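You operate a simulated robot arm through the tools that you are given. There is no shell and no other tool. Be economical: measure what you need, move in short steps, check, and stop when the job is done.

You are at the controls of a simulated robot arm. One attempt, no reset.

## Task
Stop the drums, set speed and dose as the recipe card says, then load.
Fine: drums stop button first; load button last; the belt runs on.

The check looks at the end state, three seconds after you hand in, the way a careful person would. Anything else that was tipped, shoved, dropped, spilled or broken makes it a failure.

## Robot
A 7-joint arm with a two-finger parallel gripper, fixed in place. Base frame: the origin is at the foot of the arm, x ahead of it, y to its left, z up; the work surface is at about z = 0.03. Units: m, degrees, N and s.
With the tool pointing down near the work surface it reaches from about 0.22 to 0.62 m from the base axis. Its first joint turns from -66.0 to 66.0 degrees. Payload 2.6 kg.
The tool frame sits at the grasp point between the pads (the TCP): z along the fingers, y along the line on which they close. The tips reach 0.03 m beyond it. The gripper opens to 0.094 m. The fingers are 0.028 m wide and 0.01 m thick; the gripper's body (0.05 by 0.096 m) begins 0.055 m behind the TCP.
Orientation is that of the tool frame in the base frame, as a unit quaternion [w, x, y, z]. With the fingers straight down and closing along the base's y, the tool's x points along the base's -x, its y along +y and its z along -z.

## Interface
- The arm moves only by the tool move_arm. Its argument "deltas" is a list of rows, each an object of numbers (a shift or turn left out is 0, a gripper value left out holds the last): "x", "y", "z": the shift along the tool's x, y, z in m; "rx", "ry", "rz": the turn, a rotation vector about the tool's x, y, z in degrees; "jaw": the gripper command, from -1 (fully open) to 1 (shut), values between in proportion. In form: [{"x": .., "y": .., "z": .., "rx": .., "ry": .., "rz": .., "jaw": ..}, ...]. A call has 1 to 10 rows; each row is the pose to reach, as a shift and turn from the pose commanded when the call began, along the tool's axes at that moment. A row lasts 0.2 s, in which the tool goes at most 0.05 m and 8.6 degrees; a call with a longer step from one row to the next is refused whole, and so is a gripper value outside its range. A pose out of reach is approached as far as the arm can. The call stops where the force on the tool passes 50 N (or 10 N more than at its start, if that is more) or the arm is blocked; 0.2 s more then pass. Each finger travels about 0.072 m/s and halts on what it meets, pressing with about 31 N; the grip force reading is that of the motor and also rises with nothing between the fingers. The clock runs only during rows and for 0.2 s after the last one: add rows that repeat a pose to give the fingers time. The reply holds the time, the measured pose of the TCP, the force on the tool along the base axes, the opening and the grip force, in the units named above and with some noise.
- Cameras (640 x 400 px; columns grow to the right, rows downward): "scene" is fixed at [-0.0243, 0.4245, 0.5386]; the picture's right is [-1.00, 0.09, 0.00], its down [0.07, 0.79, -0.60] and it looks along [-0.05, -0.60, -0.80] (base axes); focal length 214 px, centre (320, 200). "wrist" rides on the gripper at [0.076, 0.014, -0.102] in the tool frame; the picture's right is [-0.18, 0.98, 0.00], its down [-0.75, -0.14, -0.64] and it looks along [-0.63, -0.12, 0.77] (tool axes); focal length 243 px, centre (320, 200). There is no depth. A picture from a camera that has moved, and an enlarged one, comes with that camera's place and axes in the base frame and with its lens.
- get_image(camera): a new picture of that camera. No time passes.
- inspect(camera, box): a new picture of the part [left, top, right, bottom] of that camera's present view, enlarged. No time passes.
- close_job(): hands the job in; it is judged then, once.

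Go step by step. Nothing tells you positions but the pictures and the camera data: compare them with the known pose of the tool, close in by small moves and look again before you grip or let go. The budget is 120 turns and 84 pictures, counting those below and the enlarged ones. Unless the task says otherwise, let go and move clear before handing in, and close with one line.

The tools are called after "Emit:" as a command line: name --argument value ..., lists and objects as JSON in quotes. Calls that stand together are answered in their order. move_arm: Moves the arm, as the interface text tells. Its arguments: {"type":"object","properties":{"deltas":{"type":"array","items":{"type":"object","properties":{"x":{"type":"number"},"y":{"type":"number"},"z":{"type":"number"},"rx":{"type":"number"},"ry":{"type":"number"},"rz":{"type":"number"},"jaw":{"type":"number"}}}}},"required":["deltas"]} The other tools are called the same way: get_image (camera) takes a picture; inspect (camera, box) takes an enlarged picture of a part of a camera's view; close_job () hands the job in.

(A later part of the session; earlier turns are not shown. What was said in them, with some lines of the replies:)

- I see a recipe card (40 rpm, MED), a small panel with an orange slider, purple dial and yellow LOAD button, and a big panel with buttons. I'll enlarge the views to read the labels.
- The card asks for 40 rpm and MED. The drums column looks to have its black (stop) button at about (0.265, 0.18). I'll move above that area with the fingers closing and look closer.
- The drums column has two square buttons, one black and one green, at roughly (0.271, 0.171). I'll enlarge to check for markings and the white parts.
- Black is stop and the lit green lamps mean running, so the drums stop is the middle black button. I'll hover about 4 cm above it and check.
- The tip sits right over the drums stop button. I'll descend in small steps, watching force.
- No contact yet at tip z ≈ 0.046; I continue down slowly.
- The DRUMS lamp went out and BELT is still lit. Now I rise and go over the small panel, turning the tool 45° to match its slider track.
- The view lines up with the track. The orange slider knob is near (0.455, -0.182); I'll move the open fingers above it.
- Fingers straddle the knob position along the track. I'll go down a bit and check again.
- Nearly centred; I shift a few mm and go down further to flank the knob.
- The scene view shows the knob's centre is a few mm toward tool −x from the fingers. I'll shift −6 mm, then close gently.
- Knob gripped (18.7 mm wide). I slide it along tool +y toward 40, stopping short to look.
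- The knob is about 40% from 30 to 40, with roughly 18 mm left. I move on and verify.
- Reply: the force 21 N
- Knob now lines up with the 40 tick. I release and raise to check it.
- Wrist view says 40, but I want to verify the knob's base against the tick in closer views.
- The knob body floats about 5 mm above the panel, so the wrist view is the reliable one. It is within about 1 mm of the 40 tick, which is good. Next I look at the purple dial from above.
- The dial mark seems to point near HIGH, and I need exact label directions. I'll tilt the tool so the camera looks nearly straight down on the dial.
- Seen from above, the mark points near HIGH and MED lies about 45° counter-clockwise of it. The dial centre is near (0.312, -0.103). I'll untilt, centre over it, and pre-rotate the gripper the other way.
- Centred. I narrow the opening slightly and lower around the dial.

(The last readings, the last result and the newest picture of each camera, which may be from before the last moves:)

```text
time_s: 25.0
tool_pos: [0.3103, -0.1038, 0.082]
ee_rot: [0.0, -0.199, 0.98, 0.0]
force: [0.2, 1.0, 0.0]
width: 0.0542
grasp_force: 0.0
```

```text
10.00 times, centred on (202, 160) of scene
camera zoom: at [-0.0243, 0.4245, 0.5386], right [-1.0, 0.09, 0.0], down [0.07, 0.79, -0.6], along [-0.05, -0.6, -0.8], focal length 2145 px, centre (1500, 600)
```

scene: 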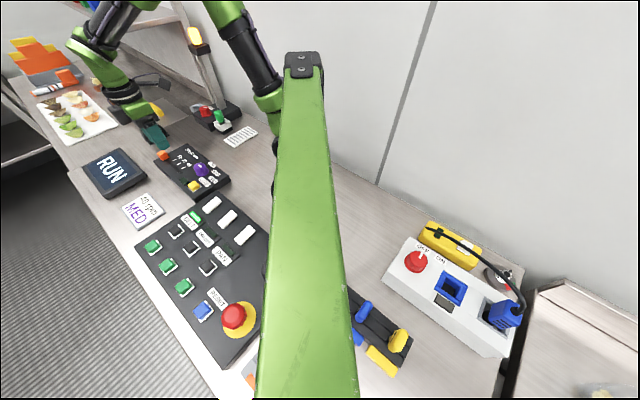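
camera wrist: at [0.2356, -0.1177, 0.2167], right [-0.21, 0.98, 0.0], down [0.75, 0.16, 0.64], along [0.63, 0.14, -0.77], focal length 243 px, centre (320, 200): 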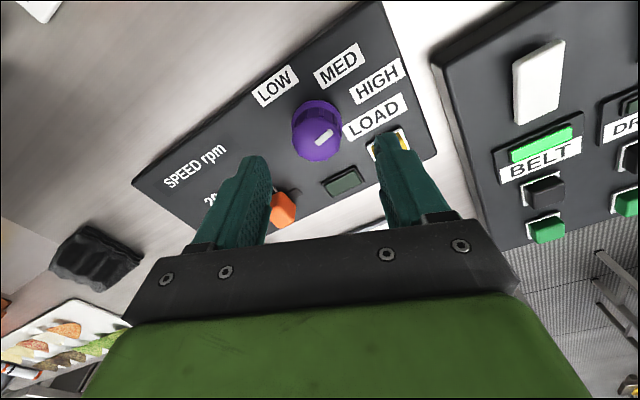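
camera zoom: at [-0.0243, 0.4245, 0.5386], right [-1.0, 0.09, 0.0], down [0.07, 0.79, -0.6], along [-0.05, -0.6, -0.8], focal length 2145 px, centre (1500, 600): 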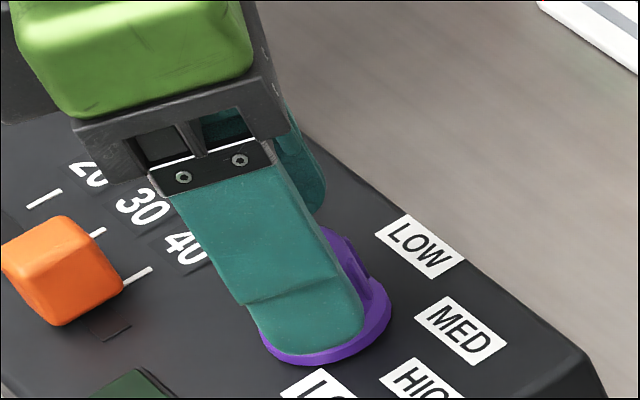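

Emit:
move_arm --deltas '[{"jaw": 0.1}, {"jaw": 0.3}, {"jaw": 0.4}, {}]'

Emit:
inspect --camera "wrist" --box '[200, 80, 440, 240]'

```text
time_s: 26.0
tool_pos: [0.3112, -0.1053, 0.084]
ee_rot: [0.0, -0.199, 0.98, -0.001]
force: [3.3, -7.9, -4.1]
width: 0.0326
grasp_force: 45.2
```

```text
2.50 times, centred on (320, 160) of wrist
camera zoom: at [0.2343, -0.1208, 0.1848], right [-0.22, 0.98, 0.0], down [0.75, 0.17, 0.64], along [0.63, 0.14, -0.77], focal length 606 px, centre (320, 300)
```

zoom: 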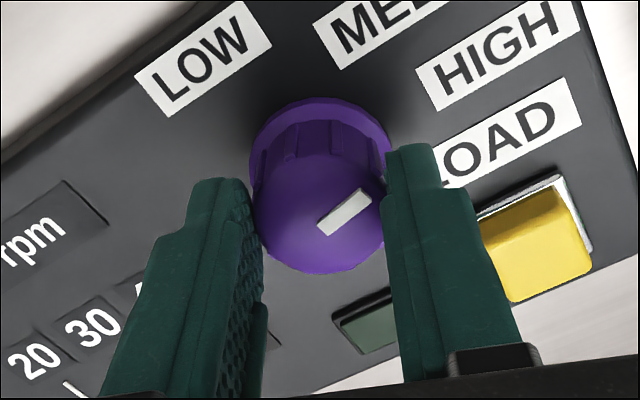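

Dial gripped. Now I rotate counter-clockwise (seen from above) about 42° and check.

Emit:
move_arm --deltas '[{"y": -0.001, "rz": -7}, {"y": -0.001, "rz": -14}, {"y": -0.001, "rz": -21}, {"y": -0.001, "rz": -28}, {"y": -0.001, "rz": -35}, {"y": -0.001, "rz": -42}, {"y": -0.001, "rz": -42}]'

Emit:
get_image --camera "wrist"

Emit:
inspect --camera "scene" --box '[170, 140, 234, 180]'

```text
time_s: 27.6
tool_pos: [0.3122, -0.1053, 0.0826]
ee_rot: [0.001, -0.539, 0.842, -0.002]
force: [6.7, -14.0, 10.2]
width: 0.0322
grasp_force: 44.8
```

```text
34 pictures are left
camera wrist: at [0.2664, -0.1677, 0.1849], right [-0.81, 0.58, 0.0], down [0.44, 0.63, 0.64], along [0.37, 0.52, -0.77], focal length 243 px, centre (320, 200)
```

wrist: 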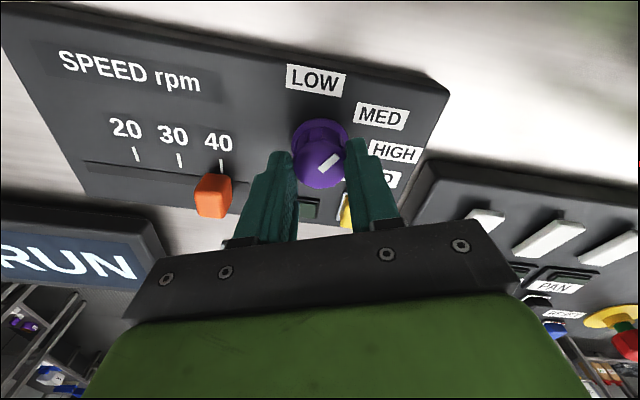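

```text
10.00 times, centred on (202, 160) of scene
camera zoom: at [-0.0243, 0.4245, 0.5385], right [-1.0, 0.09, 0.0], down [0.07, 0.79, -0.6], along [-0.05, -0.6, -0.8], focal length 2145 px, centre (1500, 600)
```

zoom: 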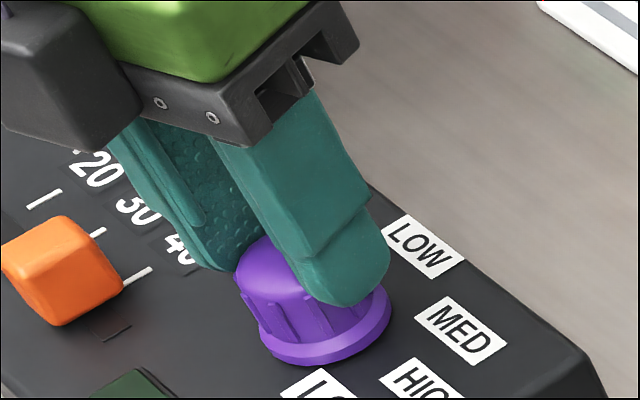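

The dial turned with the gripper. I release, rise and look straight down at it.

Emit:
move_arm --deltas '[{"jaw": 0.1}, {"jaw": -0.15}, {}, {"z": -0.03}, {"z": -0.055, "x": -0.015}, {"z": -0.075, "x": -0.025}, {"z": -0.075, "x": -0.025}]'

Emit:
move_arm --deltas '[{"ry": 7.5, "jaw": -0.5}, {"ry": 15}, {"ry": 22.5}, {"ry": 30}, {"ry": 30}]'

Emit:
get_image --camera "wrist"

Emit:
inspect --camera "wrist" --box '[220, 60, 480, 220]'

```text
time_s: 29.2
tool_pos: [0.3228, -0.0807, 0.1577]
ee_rot: [-0.001, -0.538, 0.843, 0.0]
force: [-0.7, -0.4, 0.2]
width: 0.0541
grasp_force: 0.0
```

```text
time_s: 30.4
tool_pos: [0.3222, -0.0824, 0.158]
ee_rot: [-0.219, -0.519, 0.814, -0.14]
force: [-0.2, 0.6, 0.6]
width: 0.0701
grasp_force: 0.1
```

```text
32 pictures are left
camera wrist: at [0.3021, -0.0886, 0.2844], right [-0.82, 0.56, -0.09], down [0.54, 0.82, 0.18], along [0.18, 0.1, -0.98], focal length 243 px, centre (320, 200)
```

wrist: 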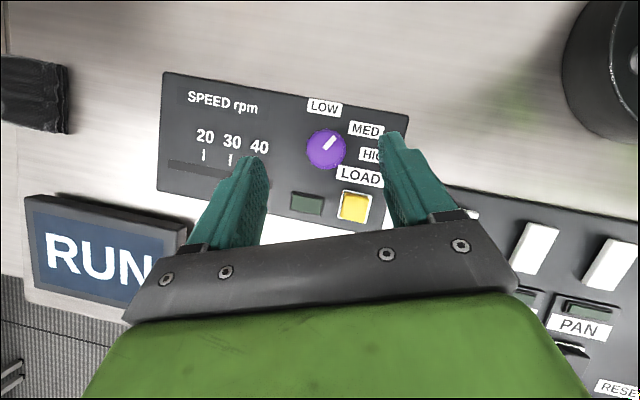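

```text
2.46 times, centred on (350, 140) of wrist
camera zoom: at [0.3021, -0.0886, 0.2844], right [-0.82, 0.56, -0.09], down [0.54, 0.82, 0.18], along [0.18, 0.1, -0.98], focal length 597 px, centre (246, 348)
```

zoom: 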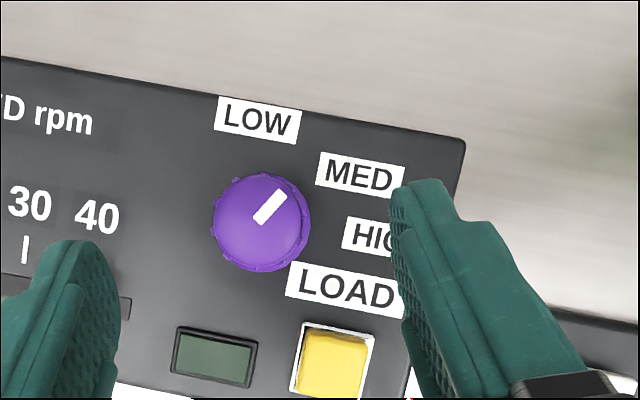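

Emit:
inspect --camera "wrist" --box '[284, 90, 412, 170]'

```text
5.00 times, centred on (348, 130) of wrist
camera zoom: at [0.3021, -0.0886, 0.2844], right [-0.82, 0.56, -0.09], down [0.54, 0.82, 0.18], along [0.18, 0.1, -0.98], focal length 1213 px, centre (180, 550)
```

zoom: 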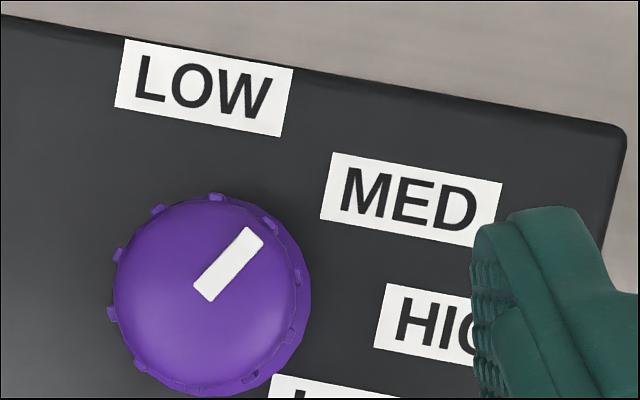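

The mark is now at about 56° in the panel frame, midway between LOW and HIGH and at the upper-left of the MED label. A small clockwise nudge of about 8° will aim it better at MED and show whether the dial has detents.

Emit:
move_arm --deltas '[{"ry": -7.5, "jaw": -0.15}, {"ry": -15}, {"ry": -22.5}, {"ry": -30}, {"ry": -30}]'

Emit:
move_arm --deltas '[{"x": 0.025, "y": -0.001}, {"x": 0.025, "y": -0.001, "z": 0.03}, {"x": 0.025, "y": -0.001, "z": 0.055}, {"x": 0.025, "y": -0.001, "z": 0.075}, {"x": 0.025, "y": -0.001, "z": 0.075}]'

Emit:
inspect --camera "wrist" --box '[200, 80, 440, 240]'

```text
time_s: 31.6
tool_pos: [0.3223, -0.0826, 0.1556]
ee_rot: [0.001, -0.538, 0.843, 0.001]
force: [-0.5, -0.4, -0.3]
width: 0.0542
grasp_force: 0.1
```

```text
time_s: 32.8
tool_pos: [0.3129, -0.1043, 0.0827]
ee_rot: [0.0, -0.537, 0.843, 0.0]
force: [0.8, 0.0, 0.4]
width: 0.0542
grasp_force: 0.1
```

```text
2.50 times, centred on (320, 160) of wrist
camera zoom: at [0.2663, -0.1669, 0.1841], right [-0.81, 0.58, 0.0], down [0.45, 0.62, 0.64], along [0.37, 0.52, -0.77], focal length 606 px, centre (320, 300)
```

zoom: 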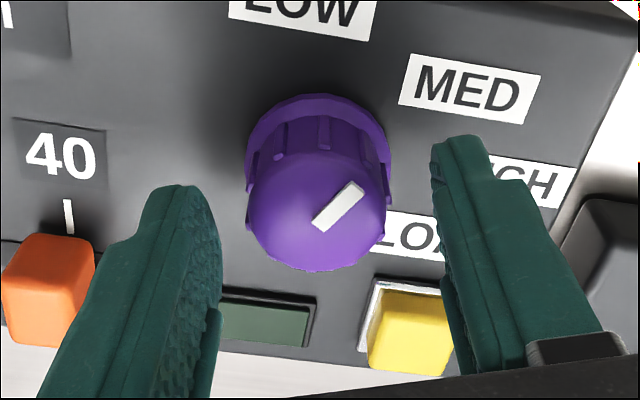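

The mark moved about 4° relative to the gripper after release, so it has clicked into a detent at MED. No nudge is needed. I rise, close the fingers, and go above the LOAD button at about (0.317, -0.041).

Emit:
move_arm --deltas '[{"z": -0.03}, {"z": -0.05}, {"x": -0.03, "y": 0.0115, "z": -0.05, "rz": 7, "jaw": 1}, {"x": -0.059, "y": 0.0229, "z": -0.05, "rz": 14}, {"x": -0.059, "y": 0.0229, "z": -0.05, "rz": 20}, {"x": -0.059, "y": 0.0229, "z": -0.035, "rz": 20}, {"x": -0.059, "y": 0.0229, "z": -0.02, "rz": 20}, {"x": -0.059, "y": 0.0229, "z": -0.02, "rz": 20}]'

Emit:
get_image --camera "wrist"

Emit:
inspect --camera "scene" --box '[150, 130, 246, 190]'

```text
time_s: 34.6
tool_pos: [0.316, -0.0417, 0.1033]
ee_rot: [0.0, -0.383, 0.924, 0.0]
force: [0.8, 0.5, 0.8]
width: 0.0002
grasp_force: 30.9
```

```text
28 pictures are left
camera wrist: at [0.2517, -0.0844, 0.2042], right [-0.56, 0.83, 0.0], down [0.63, 0.43, 0.64], along [0.53, 0.36, -0.77], focal length 243 px, centre (320, 200)
```

wrist: 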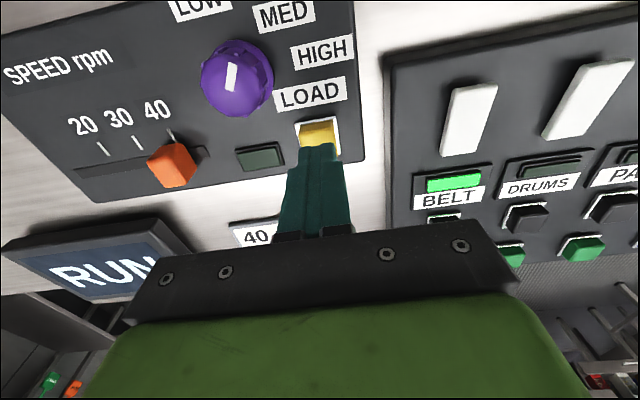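

```text
6.67 times, centred on (198, 160) of scene
camera zoom: at [-0.0243, 0.4245, 0.5386], right [-1.0, 0.09, 0.0], down [0.07, 0.79, -0.6], along [-0.05, -0.6, -0.8], focal length 1430 px, centre (1133, 467)
```

zoom: 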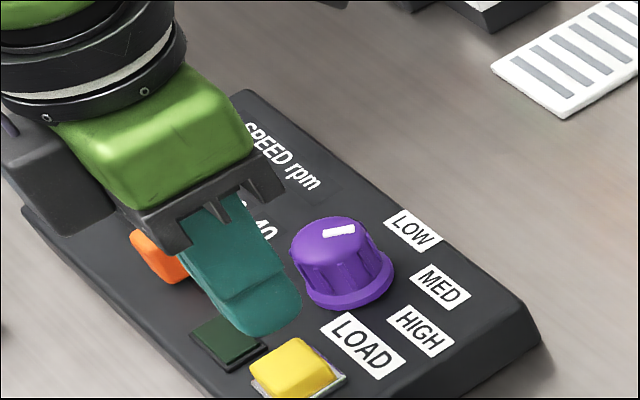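

Aligned over LOAD. I check the dial once more before pressing.

Emit:
inspect --camera "wrist" --box '[130, 0, 370, 160]'

Emit:
inspect --camera "scene" --box '[180, 150, 228, 180]'

```text
2.50 times, centred on (250, 80) of wrist
camera zoom: at [0.2517, -0.0844, 0.2042], right [-0.56, 0.83, 0.0], down [0.63, 0.43, 0.64], along [0.53, 0.36, -0.77], focal length 606 px, centre (495, 500)
```

zoom: 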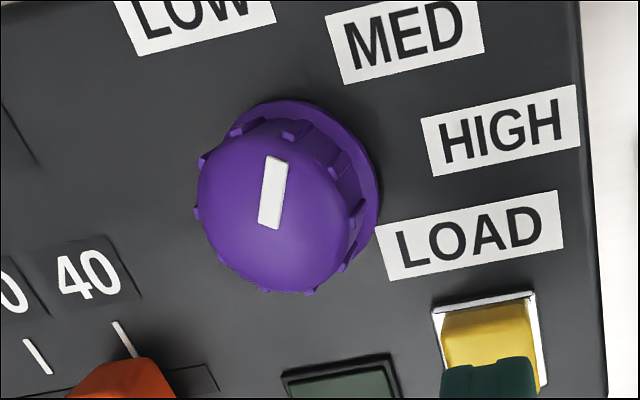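

```text
13.33 times, centred on (204, 165) of scene
camera zoom: at [-0.0243, 0.4245, 0.5386], right [-1.0, 0.09, 0.0], down [0.07, 0.79, -0.6], along [-0.05, -0.6, -0.8], focal length 2860 px, centre (1867, 667)
```

zoom: 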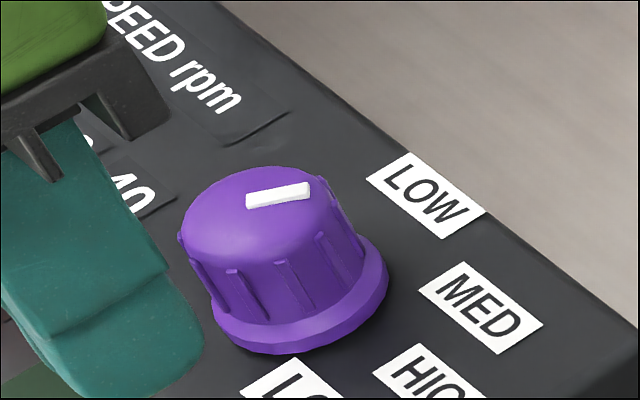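

The dial stays at MED (about 56° by several views). The tip is over LOAD, so I press slowly.

Emit:
move_arm --deltas '[{"y": 0.001, "z": 0.008}, {"y": 0.001, "z": 0.014}, {"y": 0.001, "z": 0.018}, {"y": 0.001, "z": 0.02}]'

Emit:
inspect --camera "wrist" --box '[160, 40, 420, 200]'

```text
time_s: 35.6
tool_pos: [0.3157, -0.042, 0.0829]
ee_rot: [0.0, -0.383, 0.924, 0.0]
force: [-0.2, -0.1, -0.4]
width: 0.0
grasp_force: 31.0
```

```text
2.46 times, centred on (290, 120) of wrist
camera zoom: at [0.2509, -0.0843, 0.1842], right [-0.57, 0.82, 0.0], down [0.63, 0.43, 0.64], along [0.53, 0.36, -0.77], focal length 597 px, centre (394, 397)
```

zoom: 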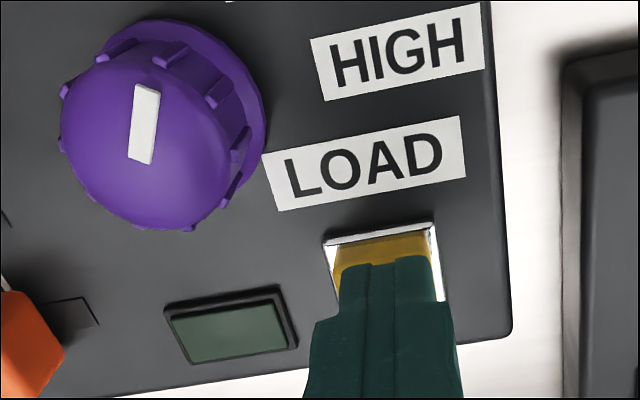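

Emit:
move_arm --deltas '[{"x": 0.001, "z": 0.002}, {"x": 0.001, "z": 0.004}, {"x": 0.001, "z": 0.006}, {"x": 0.001, "z": 0.007}, {"x": 0.001, "z": 0.008}]'

Emit:
inspect --camera "wrist" --box '[160, 40, 420, 200]'

```text
time_s: 36.8
tool_pos: [0.3146, -0.0415, 0.0752]
ee_rot: [0.001, -0.382, 0.924, 0.0]
force: [0.4, 0.2, 1.3]
width: 0.0002
grasp_force: 30.7
```

```text
2.46 times, centred on (290, 120) of wrist
camera zoom: at [0.2504, -0.0847, 0.1761], right [-0.57, 0.82, 0.0], down [0.63, 0.43, 0.64], along [0.53, 0.36, -0.77], focal length 597 px, centre (394, 397)
```

zoom: 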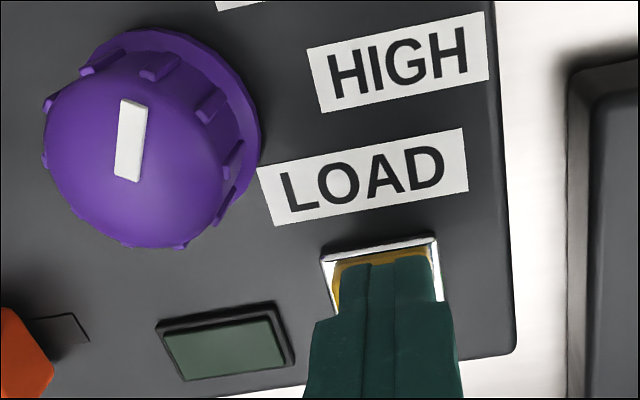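

Emit:
move_arm --deltas '[{"z": 0.001}, {"z": 0.002}, {"z": 0.003}, {"z": 0.004}]'

Emit:
inspect --camera "wrist" --box '[160, 40, 420, 200]'

```text
time_s: 37.8
tool_pos: [0.3141, -0.0421, 0.0716]
ee_rot: [0.001, -0.383, 0.924, 0.001]
force: [-2.0, -0.6, 4.0]
width: 0.0001
grasp_force: 30.5
```

```text
2.46 times, centred on (290, 120) of wrist
camera zoom: at [0.2503, -0.085, 0.1728], right [-0.56, 0.83, 0.0], down [0.63, 0.43, 0.64], along [0.53, 0.36, -0.77], focal length 597 px, centre (394, 397)
```

zoom: 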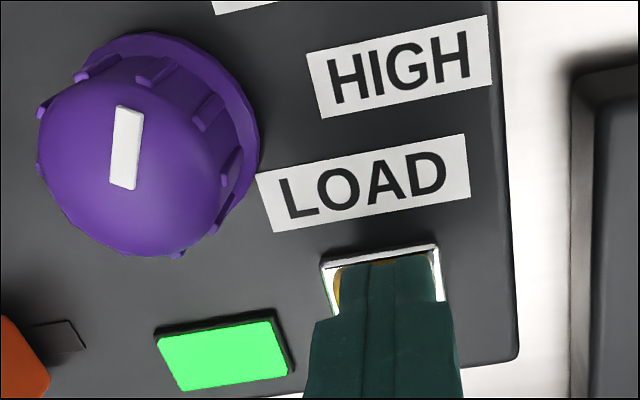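

The LOAD lamp is lit green. I retract upward and check the final state.

Emit:
move_arm --deltas '[{"z": -0.03}, {"z": -0.07}, {"z": -0.11}, {"z": -0.13}]'

Emit:
get_image --camera "wrist"

Emit:
get_image --camera "scene"

```text
time_s: 38.8
tool_pos: [0.314, -0.0403, 0.2011]
ee_rot: [-0.001, -0.383, 0.924, 0.0]
force: [0.5, -0.3, -0.3]
width: 0.0
grasp_force: 30.9
```

```text
21 pictures are left
camera wrist: at [0.25, -0.0844, 0.304], right [-0.57, 0.82, 0.0], down [0.63, 0.43, 0.64], along [0.53, 0.36, -0.77], focal length 243 px, centre (320, 200)
```

wrist: 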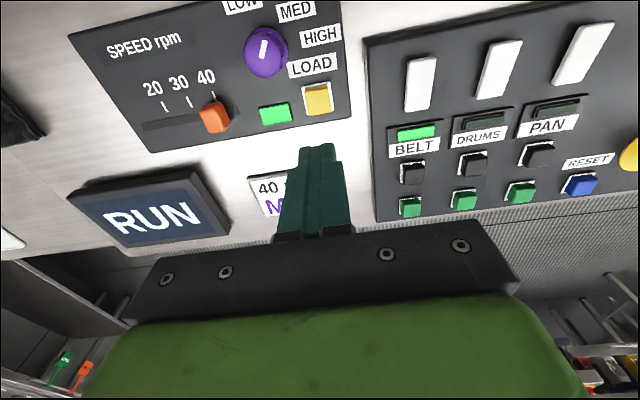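

```text
20 pictures are left
```

scene: 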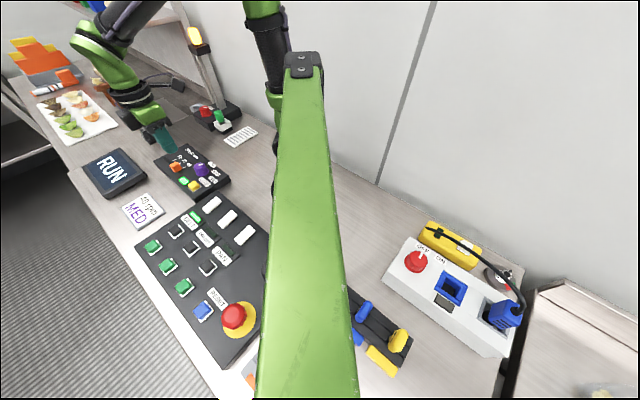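

The DRUMS lamp is off, the BELT lamp is on, the slider is at 40, the dial is at MED, the LOAD lamp is lit, and the arm is clear. I hand in.

Emit:
close_job

```text
The job is handed in.
```

I stopped the drums first, set the speed to 40 rpm and the dose to MED, and pressed LOAD last. The LOAD lamp came on, the belt is still running, and nothing else was disturbed.
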